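You operate a simulated robot arm through the tools that you are given. There is no shell and no other tool. Be economical: measure what you need, move in short steps, check, and stop when the job is done.

Carry out the task below with a simulated robot arm. There is one attempt and no reset: what you move stays moved.

Task
Mop up the 9 Y and 7 D wells with the sponge dauber, then dab it clean.
Fine: dab on the scrap pad till the INK slip shows 0 and 0; stand it back on the mint dish; leave the tags and the other wells.

Only the result counts: the job must be done as asked and must still hold three seconds after the hand-in. Knocking over, shifting, dropping, spilling or breaking anything else fails it.

Robot
A 6-joint arm with a two-finger parallel gripper, fixed in place. Base frame: the origin is at the foot of the arm, x ahead of it, y to its left, z up; the work surface is at about z = 75.4. Lengths are in cm, angles in degrees, forces in N, time in s.
With the tool pointing down near the work surface it reaches from about 36 to 82 cm from the base axis. Its first joint turns from -166.0 to 166.0 degrees. Payload 3.91 kg.
The tool frame sits at the grasp point between the pads (the TCP): z along the fingers, y along the line on which they close. The tips reach 3 cm beyond it. Largest opening 11 cm; finger width 2, thickness 1; the body of the gripper, 4.8 by 11.2 cm, starts 5.5 cm behind the TCP.
Orientation is told as [roll, pitch, yaw] about the base's x, y, z axes, in that order, counted from this pose: with the fingers straight down and closing along the base's y, the tool's x points along the base's -x, its y along +y and its z along -z.

Tools
- The arm moves only by the tool apply_moves. Its argument "steps" is a list of rows, each an object of numbers (a shift or turn left out is 0, a gripper value left out holds the last): "tx", "ty", "tz": the shift along the tool's x, y, z in cm; "rx", "ry", "rz": the turn, a rotation vector about the tool's x, y, z in degrees. In form: [{"tx": .., "ty": .., "tz": .., "rx": .., "ry": .., "rz": ..}, ...]. A call has 1 to 10 rows; each row is the pose to reach, as a shift and turn from the pose commanded when the call began, along the tool's axes at that moment. "gripper" is the closure in counts, from 0 (fully open) to 255 (shut), set as the call begins (left out, the last holds). A row lasts 0.2 s, in which the tool goes at most 5 cm and 8.6 degrees; a call with a longer step from one row to the next is refused whole, and so is a gripper value outside its range. A pose out of reach is approached as far as the arm can. The call stops where the force on the tool passes 40 N (or 10 N more than at its start, if that is more) or the arm is blocked; 0.2 s more then pass. The fingers move at their own pace (about 4.5 cm/s each) and stop on an object; they squeeze with about 21 N. The grip force told is the motor's: it shows also when the fingers shut on nothing. Time passes only in rows, and 0.2 s behind the last, so rows that repeat a pose let the fingers close. It gives the time, the measured TCP pose, the force on the tool (base axes), the opening and the grip force at its end, in the units of the frame above (readings bear some noise).
- Cameras (640 x 400 px; columns grow to the right, rows downward): "scene" is fixed at [39.97, 50.17, 137.61]; the picture's right is [-0.02, 1.00, 0.00], its down [0.92, 0.02, -0.40] and it looks along [-0.40, -0.01, -0.92] (base axes); focal length 243 px, centre (320, 200). "wrist" rides on the gripper at [7.7, 0.7, -11.4] in the tool frame; the picture's right is [-0.09, 1.00, 0.00], its down [-0.80, -0.07, -0.59] and it looks along [-0.59, -0.05, 0.80] (tool axes); focal length 270 px, centre (320, 200).
- get_image(camera): a new picture of that camera. It takes no simulated time.
- lift_body(by): slides the trunk up (or, below 0, down) by that many cm; the arm rides with it, the base frame stays. It gives what a move gives, with no picture.
- point_at(camera, pixels): for up to 12 pixels [column, row] of the newest picture of that camera ("zoom" is the newest enlarged one), the place [x, y, z] in the base frame of the surface seen there, good to about 0.2 cm. It takes no simulated time.
- enlarge(camera, box): a new picture of the part [left, top, right, bottom] of that camera's present view, enlarged. It takes no simulated time.
- sign_off(): hands the job in; it is judged then, once.

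Work in short steps. Measure before you move; look again where a grasp or a placing could have gone wrong, and mend it. You have 80 turns and 46 pictures in all, those below and enlarged ones among them. Open the gripper and draw the arm clear of the work before you hand the job in, unless the task says otherwise; then end with one line.

The tools are called after "Call:" as name(argument=value, ...) on one line, values as JSON. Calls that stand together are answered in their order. apply_moves: Moves the arm, as the interface text tells. Its arguments: {"type":"object","properties":{"steps":{"type":"array","items":{"type":"object","properties":{"tx":{"type":"number"},"ty":{"type":"number"},"tz":{"type":"number"},"rx":{"type":"number"},"ry":{"type":"number"},"rz":{"type":"number"}}}},"gripper":{"type":"number"}},"required":["steps"]} The other tools are called the same way: lift_body (by) slides the trunk up or down; get_image (camera) takes a picture; point_at (camera, pixels) gives the place of the surface under pixels of a picture; enlarge (camera, box) takes an enlarged picture of a part of a camera's view; sign_off () hands the job in.

At the start:

```text
t: 0.0
eef_pos: [3.68, 57.15, 101.43]
tool_rot: [0.0, 0.0, 0.0]
wrist_force: [-1.2, 0.5, -0.3]
width: 11.0
finger_force: 0.1
trunk travel left (down, up): [-47.5, 13.5]
```

scene: 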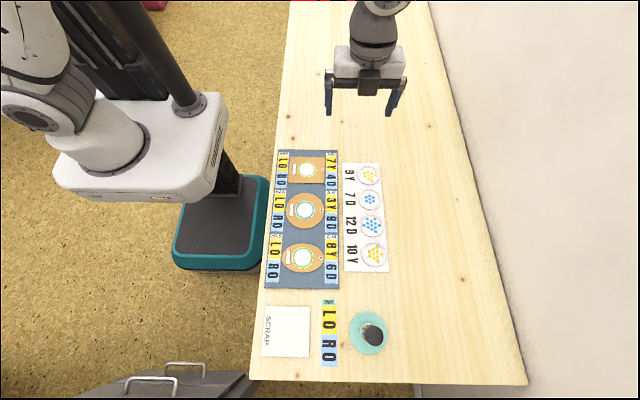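
wrist: 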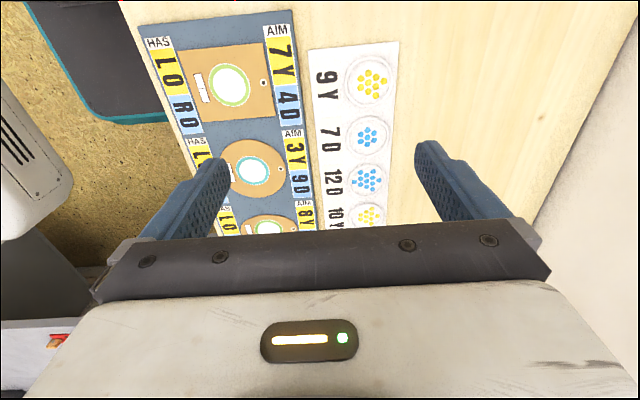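

I'll look closely at the work area: wells, ink slip, scrap pad and dauber dish.

Call:
enlarge(camera="scene", box=[250, 280, 410, 380])

Call:
enlarge(camera="scene", box=[260, 145, 420, 285])

Call:
point_at(camera="scene", pixels=[[370, 175], [370, 199], [372, 225], [373, 253], [372, 333], [378, 335], [355, 333], [285, 330], [264, 355], [309, 310], [400, 330], [384, 340]])

```text
4.00 times, centred on (330, 330) of scene
```

zoom: 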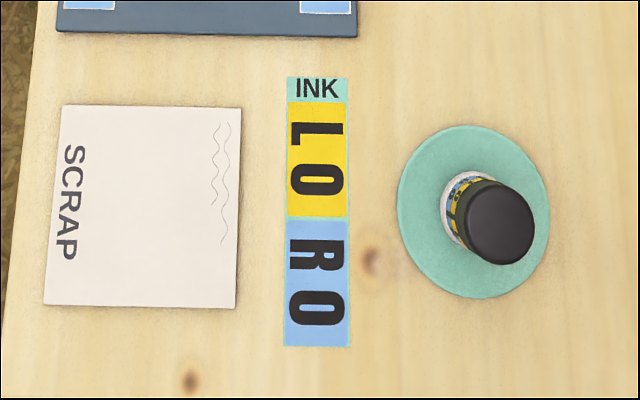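

```text
2.86 times, centred on (340, 215) of scene
```

zoom: 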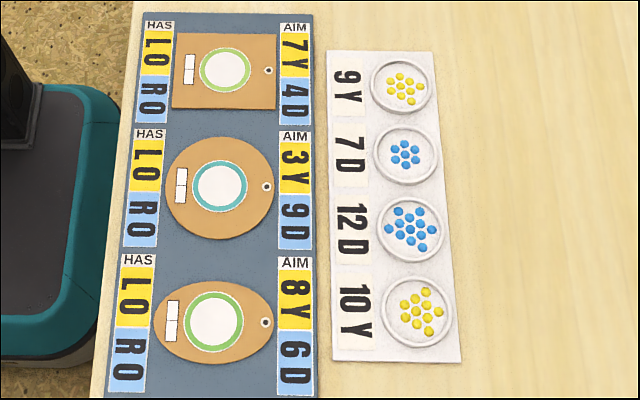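

```text
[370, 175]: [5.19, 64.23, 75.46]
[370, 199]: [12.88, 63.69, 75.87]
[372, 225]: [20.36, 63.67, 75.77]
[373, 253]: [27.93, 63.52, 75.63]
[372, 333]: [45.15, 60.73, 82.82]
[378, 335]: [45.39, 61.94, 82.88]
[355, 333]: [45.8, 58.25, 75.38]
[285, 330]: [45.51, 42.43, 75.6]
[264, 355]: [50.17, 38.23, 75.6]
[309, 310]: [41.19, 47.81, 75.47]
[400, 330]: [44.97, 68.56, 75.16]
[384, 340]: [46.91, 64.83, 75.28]
```

The dauber's top sits near (45.3, 61.5, 82.8), about 4 cm wide, on the mint dish; wells 9Y at (5.2, 64.2) and 7D at (12.9, 63.7). I move above the dauber at height.

Call:
apply_moves(steps=[{"tx": -4.6, "ty": 0.4}, {"tx": -9.2, "ty": 0.9}, {"tx": -13.8, "ty": 1.4}, {"tx": -18.4, "ty": 1.9}, {"tx": -23, "ty": 2.4}, {"tx": -27.6, "ty": 2.9}, {"tx": -32.2, "ty": 3.3}, {"tx": -36.8, "ty": 3.8}, {"tx": -41.4, "ty": 4.2}, {"tx": -41.4, "ty": 4.2, "tz": 4}], gripper=0)

Call:
get_image(camera="wrist")

```text
t: 2.2
eef_pos: [45.08, 61.47, 97.51]
tool_rot: [0.1, 0.0, 0.0]
wrist_force: [0.3, 0.3, -0.4]
width: 10.99
finger_force: 0.1
trunk travel left (down, up): [-47.5, 13.5]
```

```text
41 pictures are left
```

wrist: 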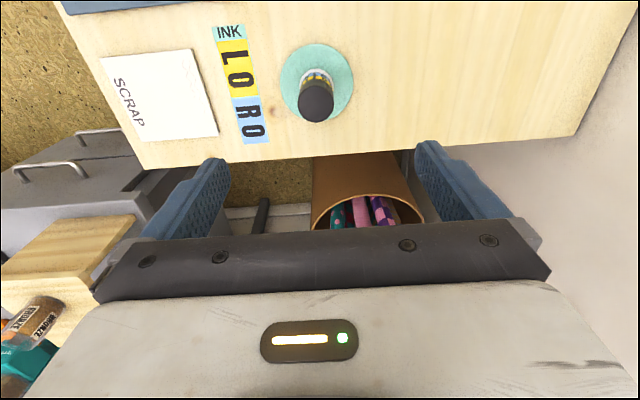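

Dauber at about (317, 100) in the wrist view. I measure its top, sides and the dish.

Call:
enlarge(camera="wrist", box=[270, 40, 366, 130])

Call:
point_at(camera="wrist", pixels=[[317, 108], [302, 101], [332, 101], [317, 90], [317, 118], [317, 74], [305, 74], [329, 74], [284, 82], [350, 82], [317, 46], [360, 195]])

```text
4.44 times, centred on (318, 85) of wrist
```

zoom: 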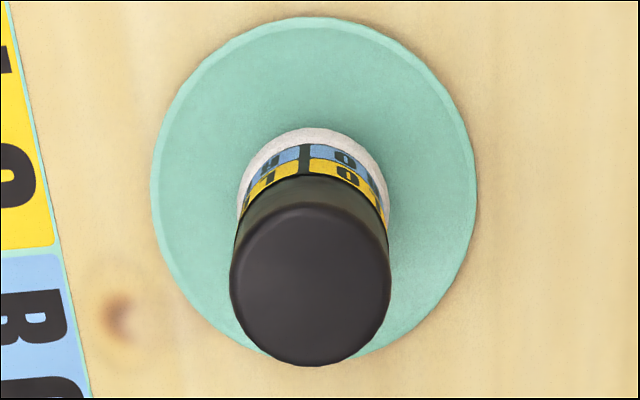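

```text
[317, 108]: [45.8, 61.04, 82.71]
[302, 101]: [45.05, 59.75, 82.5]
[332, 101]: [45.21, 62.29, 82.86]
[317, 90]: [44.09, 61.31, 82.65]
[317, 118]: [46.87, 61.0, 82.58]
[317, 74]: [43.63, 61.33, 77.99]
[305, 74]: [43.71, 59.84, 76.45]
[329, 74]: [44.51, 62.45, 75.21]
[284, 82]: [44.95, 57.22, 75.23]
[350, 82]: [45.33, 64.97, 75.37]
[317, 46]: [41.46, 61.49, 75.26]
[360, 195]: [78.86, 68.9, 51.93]
```

The dauber's axis is at (45.4, 61.1), 3 cm wide, top 82.7. I descend to TCP z ≈ 80.7 with open fingers.

Call:
apply_moves(steps=[{"tx": -0.35, "ty": -0.35, "tz": 4}, {"tx": -0.35, "ty": -0.35, "tz": 8}, {"tx": -0.35, "ty": -0.35, "tz": 12}, {"tx": -0.35, "ty": -0.35, "tz": 15}, {"tx": -0.35, "ty": -0.35, "tz": 16.8}, {"tx": -0.35, "ty": -0.35, "tz": 16.8}])

Call:
get_image(camera="wrist")

```text
t: 3.6
eef_pos: [45.65, 61.09, 80.72]
tool_rot: [0.0, 0.0, 0.0]
wrist_force: [-0.3, 0.1, 0.1]
width: 11.02
finger_force: 0.0
trunk travel left (down, up): [-47.5, 13.5]
```

```text
39 pictures are left
```

wrist: 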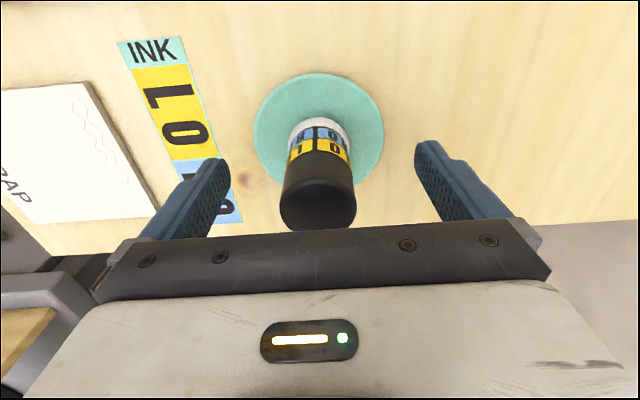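

The dauber stands between the fingers. I close on it.

Call:
apply_moves(steps=[{"tz": 0}, {"tz": 0}, {"tz": 0}, {"tz": 0}, {"tz": 0}, {"tz": 0}, {"tz": 0}], gripper=255)

Call:
get_image(camera="wrist")

```text
t: 5.2
eef_pos: [45.59, 61.1, 80.73]
tool_rot: [0.0, 0.0, 0.0]
wrist_force: [0.7, -0.7, -0.7]
width: 3.49
finger_force: 21.2
trunk travel left (down, up): [-47.5, 13.5]
```

```text
38 pictures are left
```

wrist: 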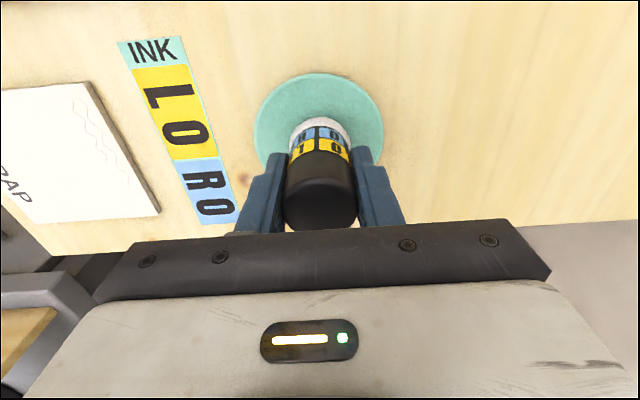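

Firm grip, 3.5 cm wide. I lift it straight up 10 cm and measure the wells in an enlarged view.

Call:
apply_moves(steps=[{"tz": -1}, {"tz": -3}, {"tz": -6}, {"tz": -10}, {"tz": -10}])

Call:
enlarge(camera="scene", box=[336, 155, 396, 215])

Call:
get_image(camera="wrist")

```text
t: 6.4
eef_pos: [45.51, 61.09, 90.73]
tool_rot: [0.0, -0.1, 0.0]
wrist_force: [0.4, -0.2, -0.5]
width: 3.46
finger_force: 21.3
trunk travel left (down, up): [-47.5, 13.5]
```

```text
6.67 times, centred on (366, 185) of scene
```

zoom: 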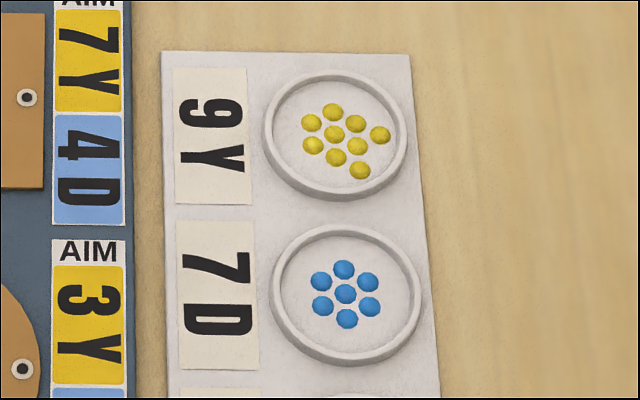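

```text
36 pictures are left
```

wrist: 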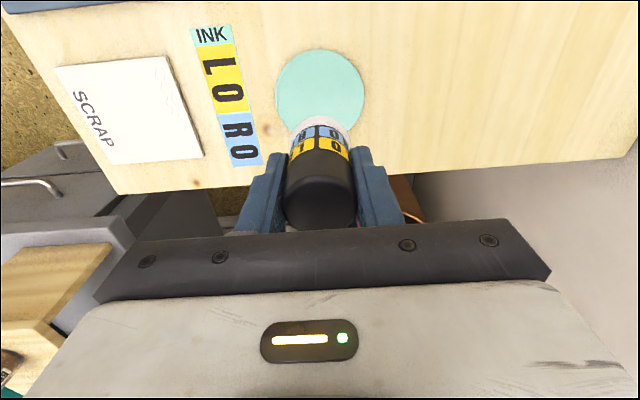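

The dauber is held and the dish is left in place. I measure well rims and centres, and the dish edges for the return.

Call:
point_at(camera="zoom", pixels=[[335, 136], [268, 132], [404, 138], [335, 77], [336, 197], [347, 295], [275, 293], [418, 298], [345, 231], [347, 361], [310, 160], [220, 60]])

Call:
point_at(camera="wrist", pixels=[[276, 90], [365, 90], [320, 50], [320, 90], [320, 80], [95, 110], [55, 68], [170, 58], [203, 156], [105, 165], [130, 110], [150, 120]])

```text
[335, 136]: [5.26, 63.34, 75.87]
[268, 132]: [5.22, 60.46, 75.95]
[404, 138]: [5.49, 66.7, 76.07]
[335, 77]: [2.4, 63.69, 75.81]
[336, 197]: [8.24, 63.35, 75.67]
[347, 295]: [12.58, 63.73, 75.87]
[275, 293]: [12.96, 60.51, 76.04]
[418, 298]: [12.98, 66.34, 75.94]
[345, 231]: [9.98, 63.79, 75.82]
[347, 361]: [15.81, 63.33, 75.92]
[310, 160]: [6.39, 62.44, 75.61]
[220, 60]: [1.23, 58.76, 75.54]
```

```text
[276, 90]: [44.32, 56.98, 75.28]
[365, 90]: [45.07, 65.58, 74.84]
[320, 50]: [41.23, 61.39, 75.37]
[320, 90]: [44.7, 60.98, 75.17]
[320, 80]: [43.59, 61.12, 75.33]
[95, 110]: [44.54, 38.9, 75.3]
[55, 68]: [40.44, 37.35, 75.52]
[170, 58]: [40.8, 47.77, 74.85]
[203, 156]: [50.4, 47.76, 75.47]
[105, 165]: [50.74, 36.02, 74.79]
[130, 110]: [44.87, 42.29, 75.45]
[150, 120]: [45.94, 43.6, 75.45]
```

9Y centre ≈ (5.3, 63.5), 7D centre ≈ (12.9, 63.5), rims at 76. I carry the dauber over the 9Y well at height.

Call:
apply_moves(steps=[{"tx": 4.5, "ty": 0.3}, {"tx": 9, "ty": 0.5}, {"tx": 13.5, "ty": 0.8}, {"tx": 18, "ty": 1.1}, {"tx": 22.5, "ty": 1.4}, {"tx": 27, "ty": 1.7}, {"tx": 31.5, "ty": 2.0}, {"tx": 36, "ty": 2.2}, {"tx": 40.2, "ty": 2.4}, {"tx": 40.2, "ty": 2.4}])

Call:
get_image(camera="wrist")

```text
t: 8.6
eef_pos: [5.3, 63.57, 90.66]
tool_rot: [0.0, 0.0, 0.1]
wrist_force: [0.3, -1.3, -0.3]
width: 3.45
finger_force: 20.9
trunk travel left (down, up): [-47.5, 13.5]
```

```text
35 pictures are left
```

wrist: 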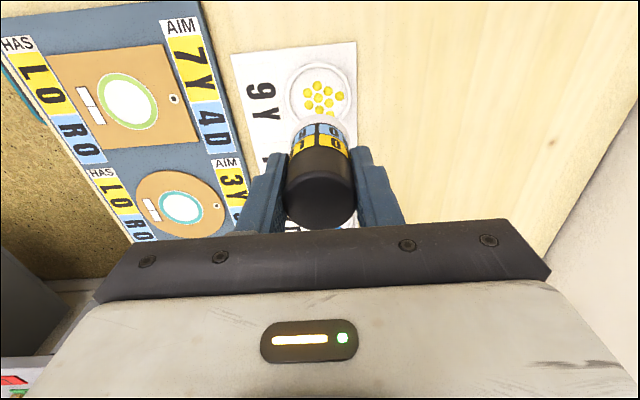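

Positioned over the 9Y well (318, 95). I descend until light contact.

Call:
apply_moves(steps=[{"tz": 4}, {"tz": 7}, {"tz": 8.5}, {"tz": 9.2}, {"tz": 9.5}, {"tz": 9.7}, {"tz": 9.7}])

Call:
get_image(camera="wrist")

```text
t: 10.2
eef_pos: [5.18, 63.39, 81.04]
tool_rot: [0.1, 0.0, 0.0]
wrist_force: [1.7, -3.4, 13.1]
width: 3.45
finger_force: 21.3
trunk travel left (down, up): [-47.5, 13.5]
```

```text
34 pictures are left
```

wrist: 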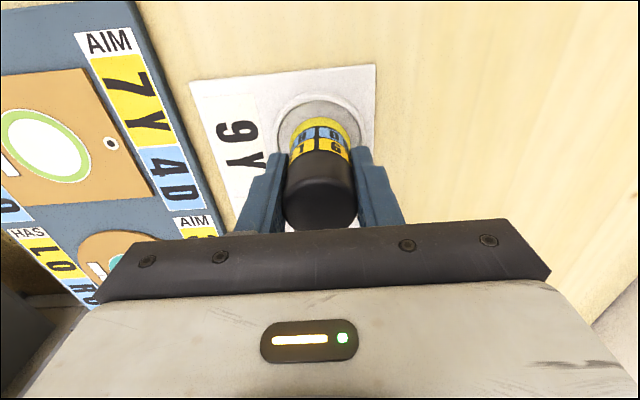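

Contact at 13 N: the sponge went yellow and the dots seem gone. I lift and check well, slip and dauber.

Call:
apply_moves(steps=[{"tz": -0.5}, {"tz": -2}, {"tz": -5}, {"tz": -8}, {"tz": -8}])

Call:
get_image(camera="scene")

Call:
get_image(camera="wrist")

```text
t: 11.4
eef_pos: [5.29, 63.39, 89.08]
tool_rot: [0.1, 0.0, 0.0]
wrist_force: [0.1, -0.6, -0.5]
width: 3.45
finger_force: 21.0
trunk travel left (down, up): [-47.5, 13.5]
```

```text
33 pictures are left
```

scene: 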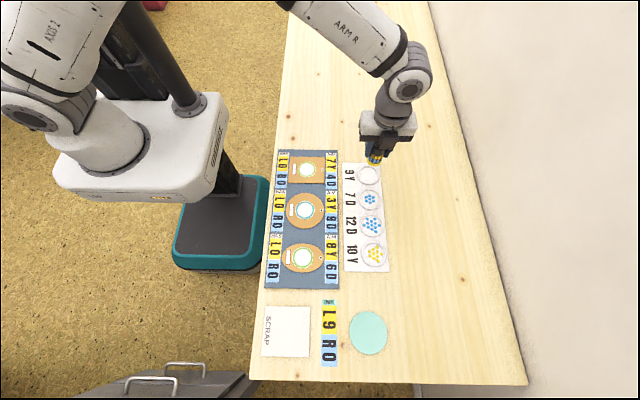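

```text
32 pictures are left
```

wrist: 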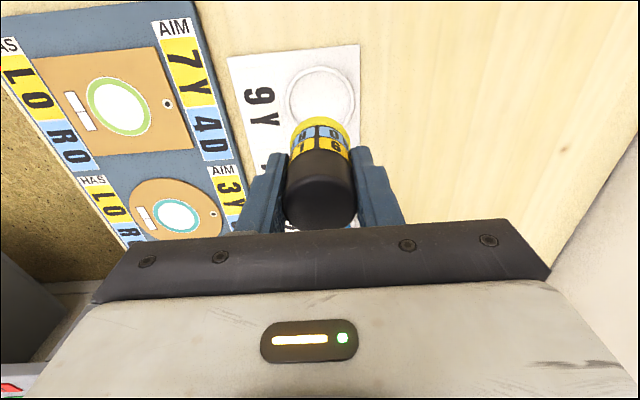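

9Y is empty and the slip reads L9 R0. Now over to 7D at (12.9, 63.5) and press the same way.

Call:
apply_moves(steps=[{"tx": -4, "ty": 0.05}, {"tx": -7.6, "ty": 0.1}, {"tx": -7.6, "ty": 0.1, "tz": 3}, {"tx": -7.6, "ty": 0.1, "tz": 6}, {"tx": -7.6, "ty": 0.1, "tz": 7.3}, {"tx": -7.6, "ty": 0.1, "tz": 7.7}, {"tx": -7.6, "ty": 0.1, "tz": 8.0}, {"tx": -7.6, "ty": 0.1, "tz": 8.0}])

Call:
get_image(camera="wrist")

```text
t: 13.2
eef_pos: [12.9, 63.6, 81.15]
tool_rot: [0.2, 0.0, 0.0]
wrist_force: [3.4, -0.8, 14.1]
width: 3.45
finger_force: 21.0
trunk travel left (down, up): [-47.5, 13.5]
```

```text
31 pictures are left
```

wrist: 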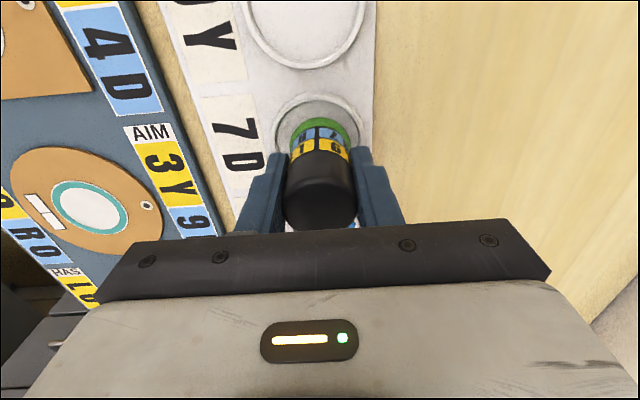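

The sponge has turned green, so it took up the blue. I lift clear and check the slip and wells.

Call:
apply_moves(steps=[{"tz": -0.5}, {"tz": -2}, {"tz": -5}, {"tz": -9.5}, {"tz": -9.5}])

Call:
get_image(camera="scene")

```text
t: 14.4
eef_pos: [12.99, 63.49, 90.27]
tool_rot: [0.0, 0.0, -0.1]
wrist_force: [-0.2, -0.1, 0.5]
width: 3.44
finger_force: 21.0
trunk travel left (down, up): [-47.5, 13.5]
```

```text
30 pictures are left
```

scene: 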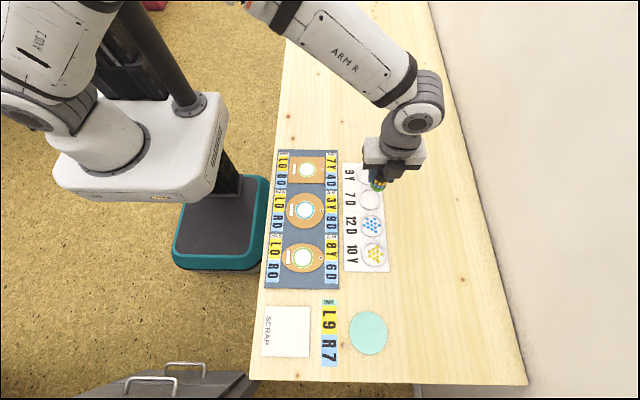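

Slip reads L9 R7; both wells empty. I carry the dauber at height to over the scrap pad centre (45.5, 42.5).

Call:
apply_moves(steps=[{"tx": -3.6, "ty": -2.3}, {"tx": -7.2, "ty": -4.6}, {"tx": -10.8, "ty": -6.9}, {"tx": -14.4, "ty": -9.3}, {"tx": -18, "ty": -11.6}, {"tx": -21.6, "ty": -13.9}, {"tx": -25.2, "ty": -16.2}, {"tx": -28.8, "ty": -18.5}, {"tx": -32.4, "ty": -20.9}, {"tx": -32.4, "ty": -20.9}])

Call:
get_image(camera="wrist")

```text
t: 16.6
eef_pos: [45.41, 42.62, 90.44]
tool_rot: [0.1, 0.0, -0.1]
wrist_force: [0.5, -0.3, -0.4]
width: 3.43
finger_force: 21.3
trunk travel left (down, up): [-47.5, 13.5]
```

```text
29 pictures are left
```

wrist: 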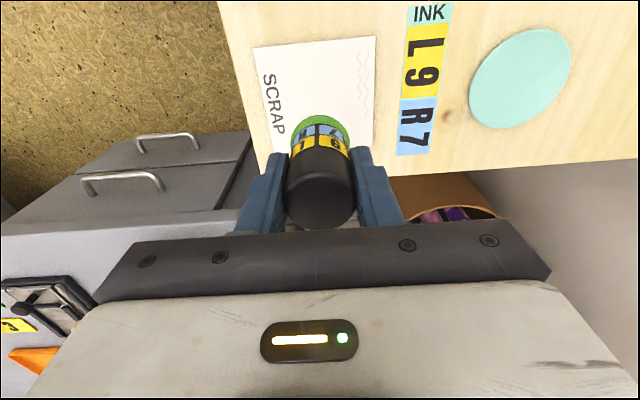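

Above the pad; I dab straight down and lift straight up.

Call:
apply_moves(steps=[{"tz": 4}, {"tz": 7}, {"tz": 8.5}, {"tz": 9.0}, {"tz": 9.3}, {"tz": 9.5}, {"tz": 9.5}])

Call:
get_image(camera="wrist")

```text
t: 18.2
eef_pos: [45.23, 42.85, 81.07]
tool_rot: [0.0, -0.1, 0.0]
wrist_force: [2.5, 6.6, 14.1]
width: 3.44
finger_force: 20.7
trunk travel left (down, up): [-47.5, 13.5]
```

```text
28 pictures are left
```

wrist: 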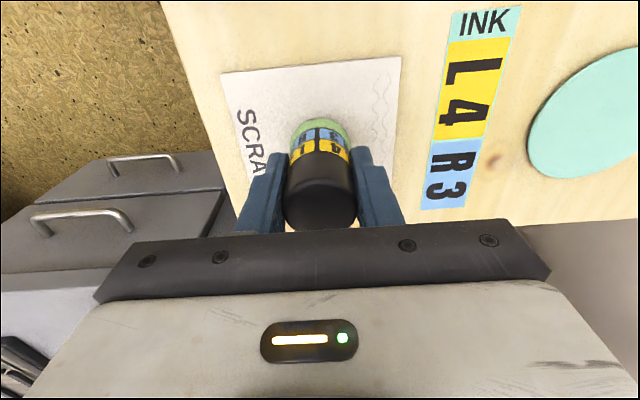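

The slip dropped to L4 R3 — it roughly halves per dab. I lift and dab again.

Call:
apply_moves(steps=[{"tz": -0.5}, {"tz": -2}, {"tz": -4}, {"tz": -4}, {"tz": -2}, {"tz": -1}, {"tz": -0.5}, {"tz": -0.2}, {"tz": 0}, {"tz": 0}])

Call:
get_image(camera="wrist")

```text
t: 20.4
eef_pos: [45.2, 42.61, 81.15]
tool_rot: [0.1, -0.1, 0.0]
wrist_force: [0.0, 4.4, 14.6]
width: 3.41
finger_force: 21.1
trunk travel left (down, up): [-47.5, 13.5]
```

```text
27 pictures are left
```

wrist: 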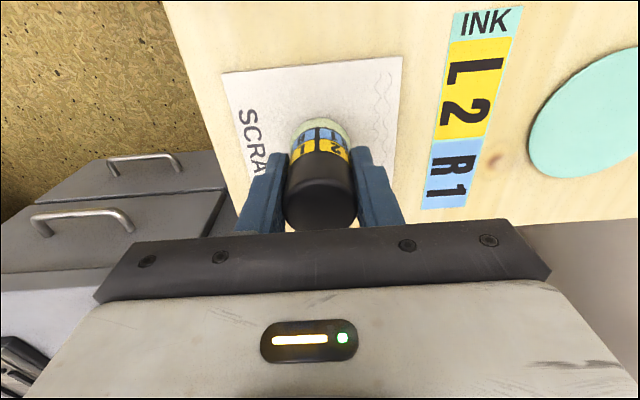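

Now L2 R1. Another dab.

Call:
apply_moves(steps=[{"tz": -0.5}, {"tz": -2}, {"tz": -4}, {"tz": -4}, {"tz": -2}, {"tz": -1}, {"tz": -0.5}, {"tz": -0.2}, {"tz": 0}, {"tz": 0}])

Call:
apply_moves(steps=[{"tz": -0.5}, {"tz": -2}, {"tz": -4}, {"tz": -4}, {"tz": -2}, {"tz": -1}, {"tz": -0.5}, {"tz": -0.2}, {"tz": 0}, {"tz": 0}])

Call:
get_image(camera="wrist")

```text
t: 22.6
eef_pos: [45.13, 42.59, 81.14]
tool_rot: [0.1, 0.0, 0.0]
wrist_force: [1.2, -0.1, 13.8]
width: 3.43
finger_force: 21.1
trunk travel left (down, up): [-47.5, 13.5]
```

```text
t: 24.8
eef_pos: [45.26, 42.58, 81.0]
tool_rot: [0.1, -0.1, 0.0]
wrist_force: [3.1, -1.8, 14.5]
width: 3.43
finger_force: 20.9
trunk travel left (down, up): [-47.5, 13.5]
```

```text
26 pictures are left
```

wrist: 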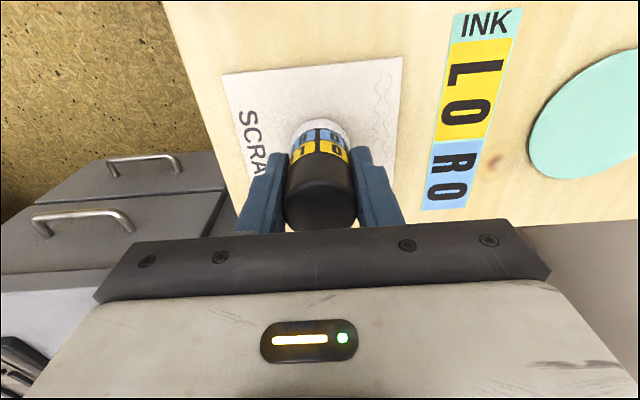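

Slip shows L0 R0 and the sponge is white. I lift and carry it above the mint dish at (45.5, 61.1).

Call:
apply_moves(steps=[{"tz": -0.5}, {"tz": -3}, {"tz": -7}, {"tz": -7, "tx": -0.1, "ty": 4.6}, {"tz": -7, "tx": -0.2, "ty": 9.2}, {"tz": -7, "tx": -0.3, "ty": 13.8}, {"tz": -7, "tx": -0.3, "ty": 18.4}, {"tz": -7, "tx": -0.3, "ty": 18.4}])

Call:
get_image(camera="wrist")

```text
t: 26.6
eef_pos: [45.65, 61.0, 88.06]
tool_rot: [0.0, 0.0, 0.0]
wrist_force: [0.4, 0.4, -1.0]
width: 3.45
finger_force: 21.0
trunk travel left (down, up): [-47.5, 13.5]
```

```text
25 pictures are left
```

wrist: 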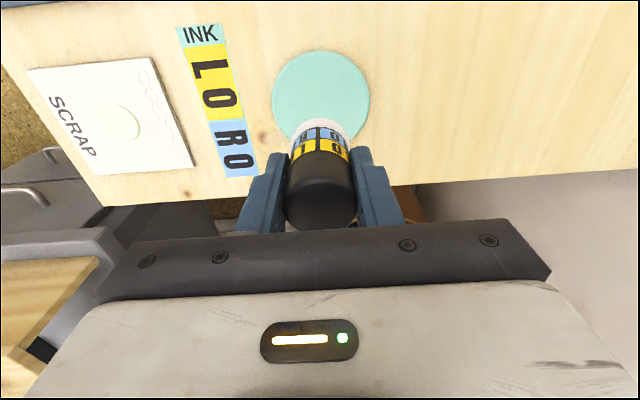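

Over the dish again. I lower it gently back to its original height, z ≈ 80.8.

Call:
apply_moves(steps=[{"tz": 3}, {"tz": 5.5}, {"tz": 6.6}, {"tz": 7.0}, {"tz": 7.2}, {"tz": 7.2}])

Call:
get_image(camera="wrist")

```text
t: 28.0
eef_pos: [45.49, 61.09, 81.02]
tool_rot: [0.1, 0.0, 0.0]
wrist_force: [-0.1, 3.0, 14.9]
width: 3.43
finger_force: 20.6
trunk travel left (down, up): [-47.5, 13.5]
```

```text
24 pictures are left
```

wrist: 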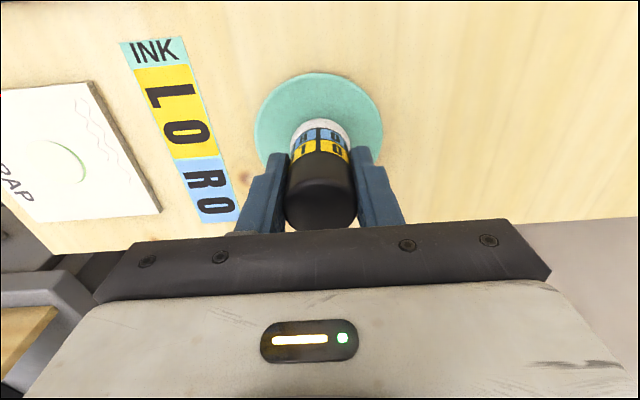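

Contact on the dish, 15 N. I ease up a hair to relieve the pressure, then open a little.

Call:
apply_moves(steps=[{"tz": -0.1}, {"tz": -0.15}, {"tz": -0.15}])

Call:
apply_moves(steps=[{"tz": 0}, {"tz": 0}, {"tz": 0}, {"tz": 0}], gripper=130)

Call:
apply_moves(steps=[{"tz": 0}, {"tz": 0}, {"tz": 0}, {"tz": 0}, {"tz": 0}], gripper=0)

Call:
get_image(camera="wrist")

```text
t: 28.8
eef_pos: [45.39, 60.97, 80.78]
tool_rot: [-0.1, 0.1, -0.1]
wrist_force: [0.3, 0.7, 3.1]
width: 3.42
finger_force: 20.7
trunk travel left (down, up): [-47.5, 13.5]
```

```text
t: 29.8
eef_pos: [45.56, 61.05, 80.91]
tool_rot: [0.0, 0.0, 0.1]
wrist_force: [0.5, -0.1, 0.5]
width: 5.38
finger_force: 0.1
trunk travel left (down, up): [-47.5, 13.5]
```

```text
t: 31.0
eef_pos: [45.58, 61.07, 80.84]
tool_rot: [-0.1, 0.0, -0.1]
wrist_force: [-0.2, 0.3, 0.6]
width: 11.0
finger_force: 0.0
trunk travel left (down, up): [-47.5, 13.5]
```

```text
23 pictures are left
```

wrist: 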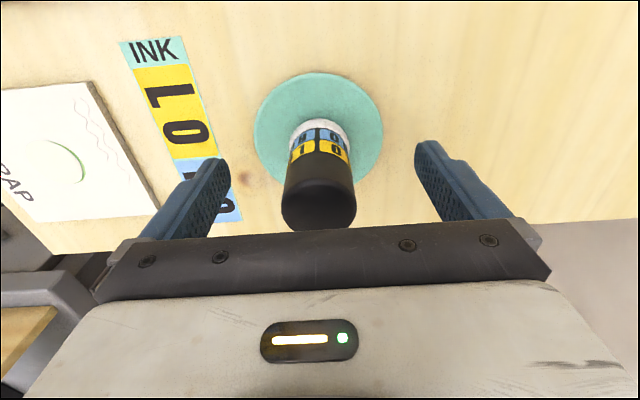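

The dauber stands free on the dish. I rise straight up and draw back toward the start.

Call:
apply_moves(steps=[{"tz": -3}, {"tz": -7}, {"tz": -11}, {"tz": -15}, {"tz": -19}, {"tx": 4.5, "tz": -20}, {"tx": 9, "tz": -20}, {"tx": 13.5, "tz": -20}, {"tx": 18, "tz": -20}, {"tx": 22.5, "tz": -20}])

Call:
apply_moves(steps=[{"tx": 4.5}, {"tx": 9}, {"tx": 13.5}, {"tx": 18}, {"tx": 18}])

Call:
get_image(camera="scene")

Call:
enlarge(camera="scene", box=[250, 280, 410, 380])

Call:
enlarge(camera="scene", box=[260, 145, 420, 285])

```text
t: 33.2
eef_pos: [23.16, 61.18, 100.9]
tool_rot: [0.0, 0.0, -0.1]
wrist_force: [0.0, -0.3, 0.1]
width: 11.0
finger_force: 0.1
trunk travel left (down, up): [-47.5, 13.5]
```

```text
t: 34.4
eef_pos: [5.2, 61.08, 101.04]
tool_rot: [0.0, -0.1, 0.0]
wrist_force: [-0.1, 0.2, 0.0]
width: 11.02
finger_force: 0.0
trunk travel left (down, up): [-47.5, 13.5]
```

```text
22 pictures are left
```

scene: 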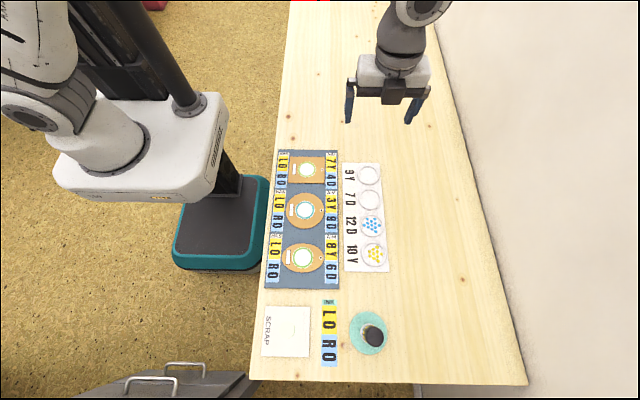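

```text
4.00 times, centred on (330, 330) of scene
```

zoom: 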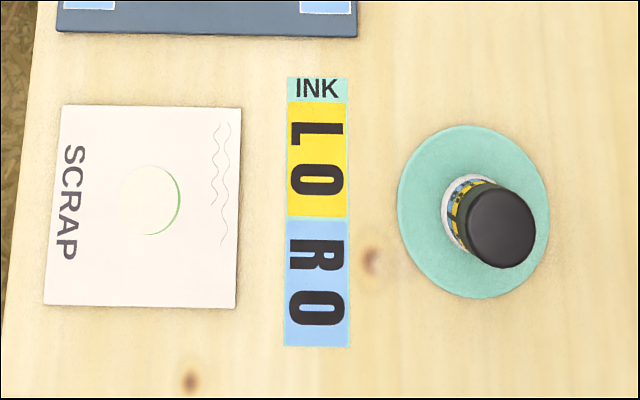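

```text
2.86 times, centred on (340, 215) of scene
```

zoom: 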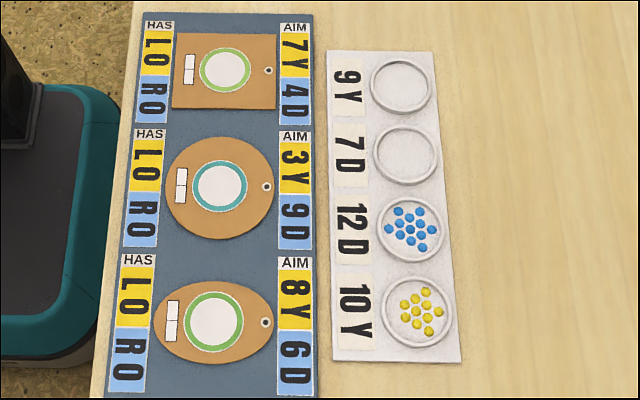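

The 9Y and 7D wells are empty, the other wells and tags are untouched, and the slip shows 0 and 0. The dauber stands on the mint dish and the arm is clear, so I hand in.

Call:
sign_off()

```text
The job is handed in.
```

I mopped up the 9 Y and 7 D wells and dabbed the dauber on the scrap pad until the INK slip read 0 and 0. It is back standing on the mint dish, and the tags and other wells are unchanged.
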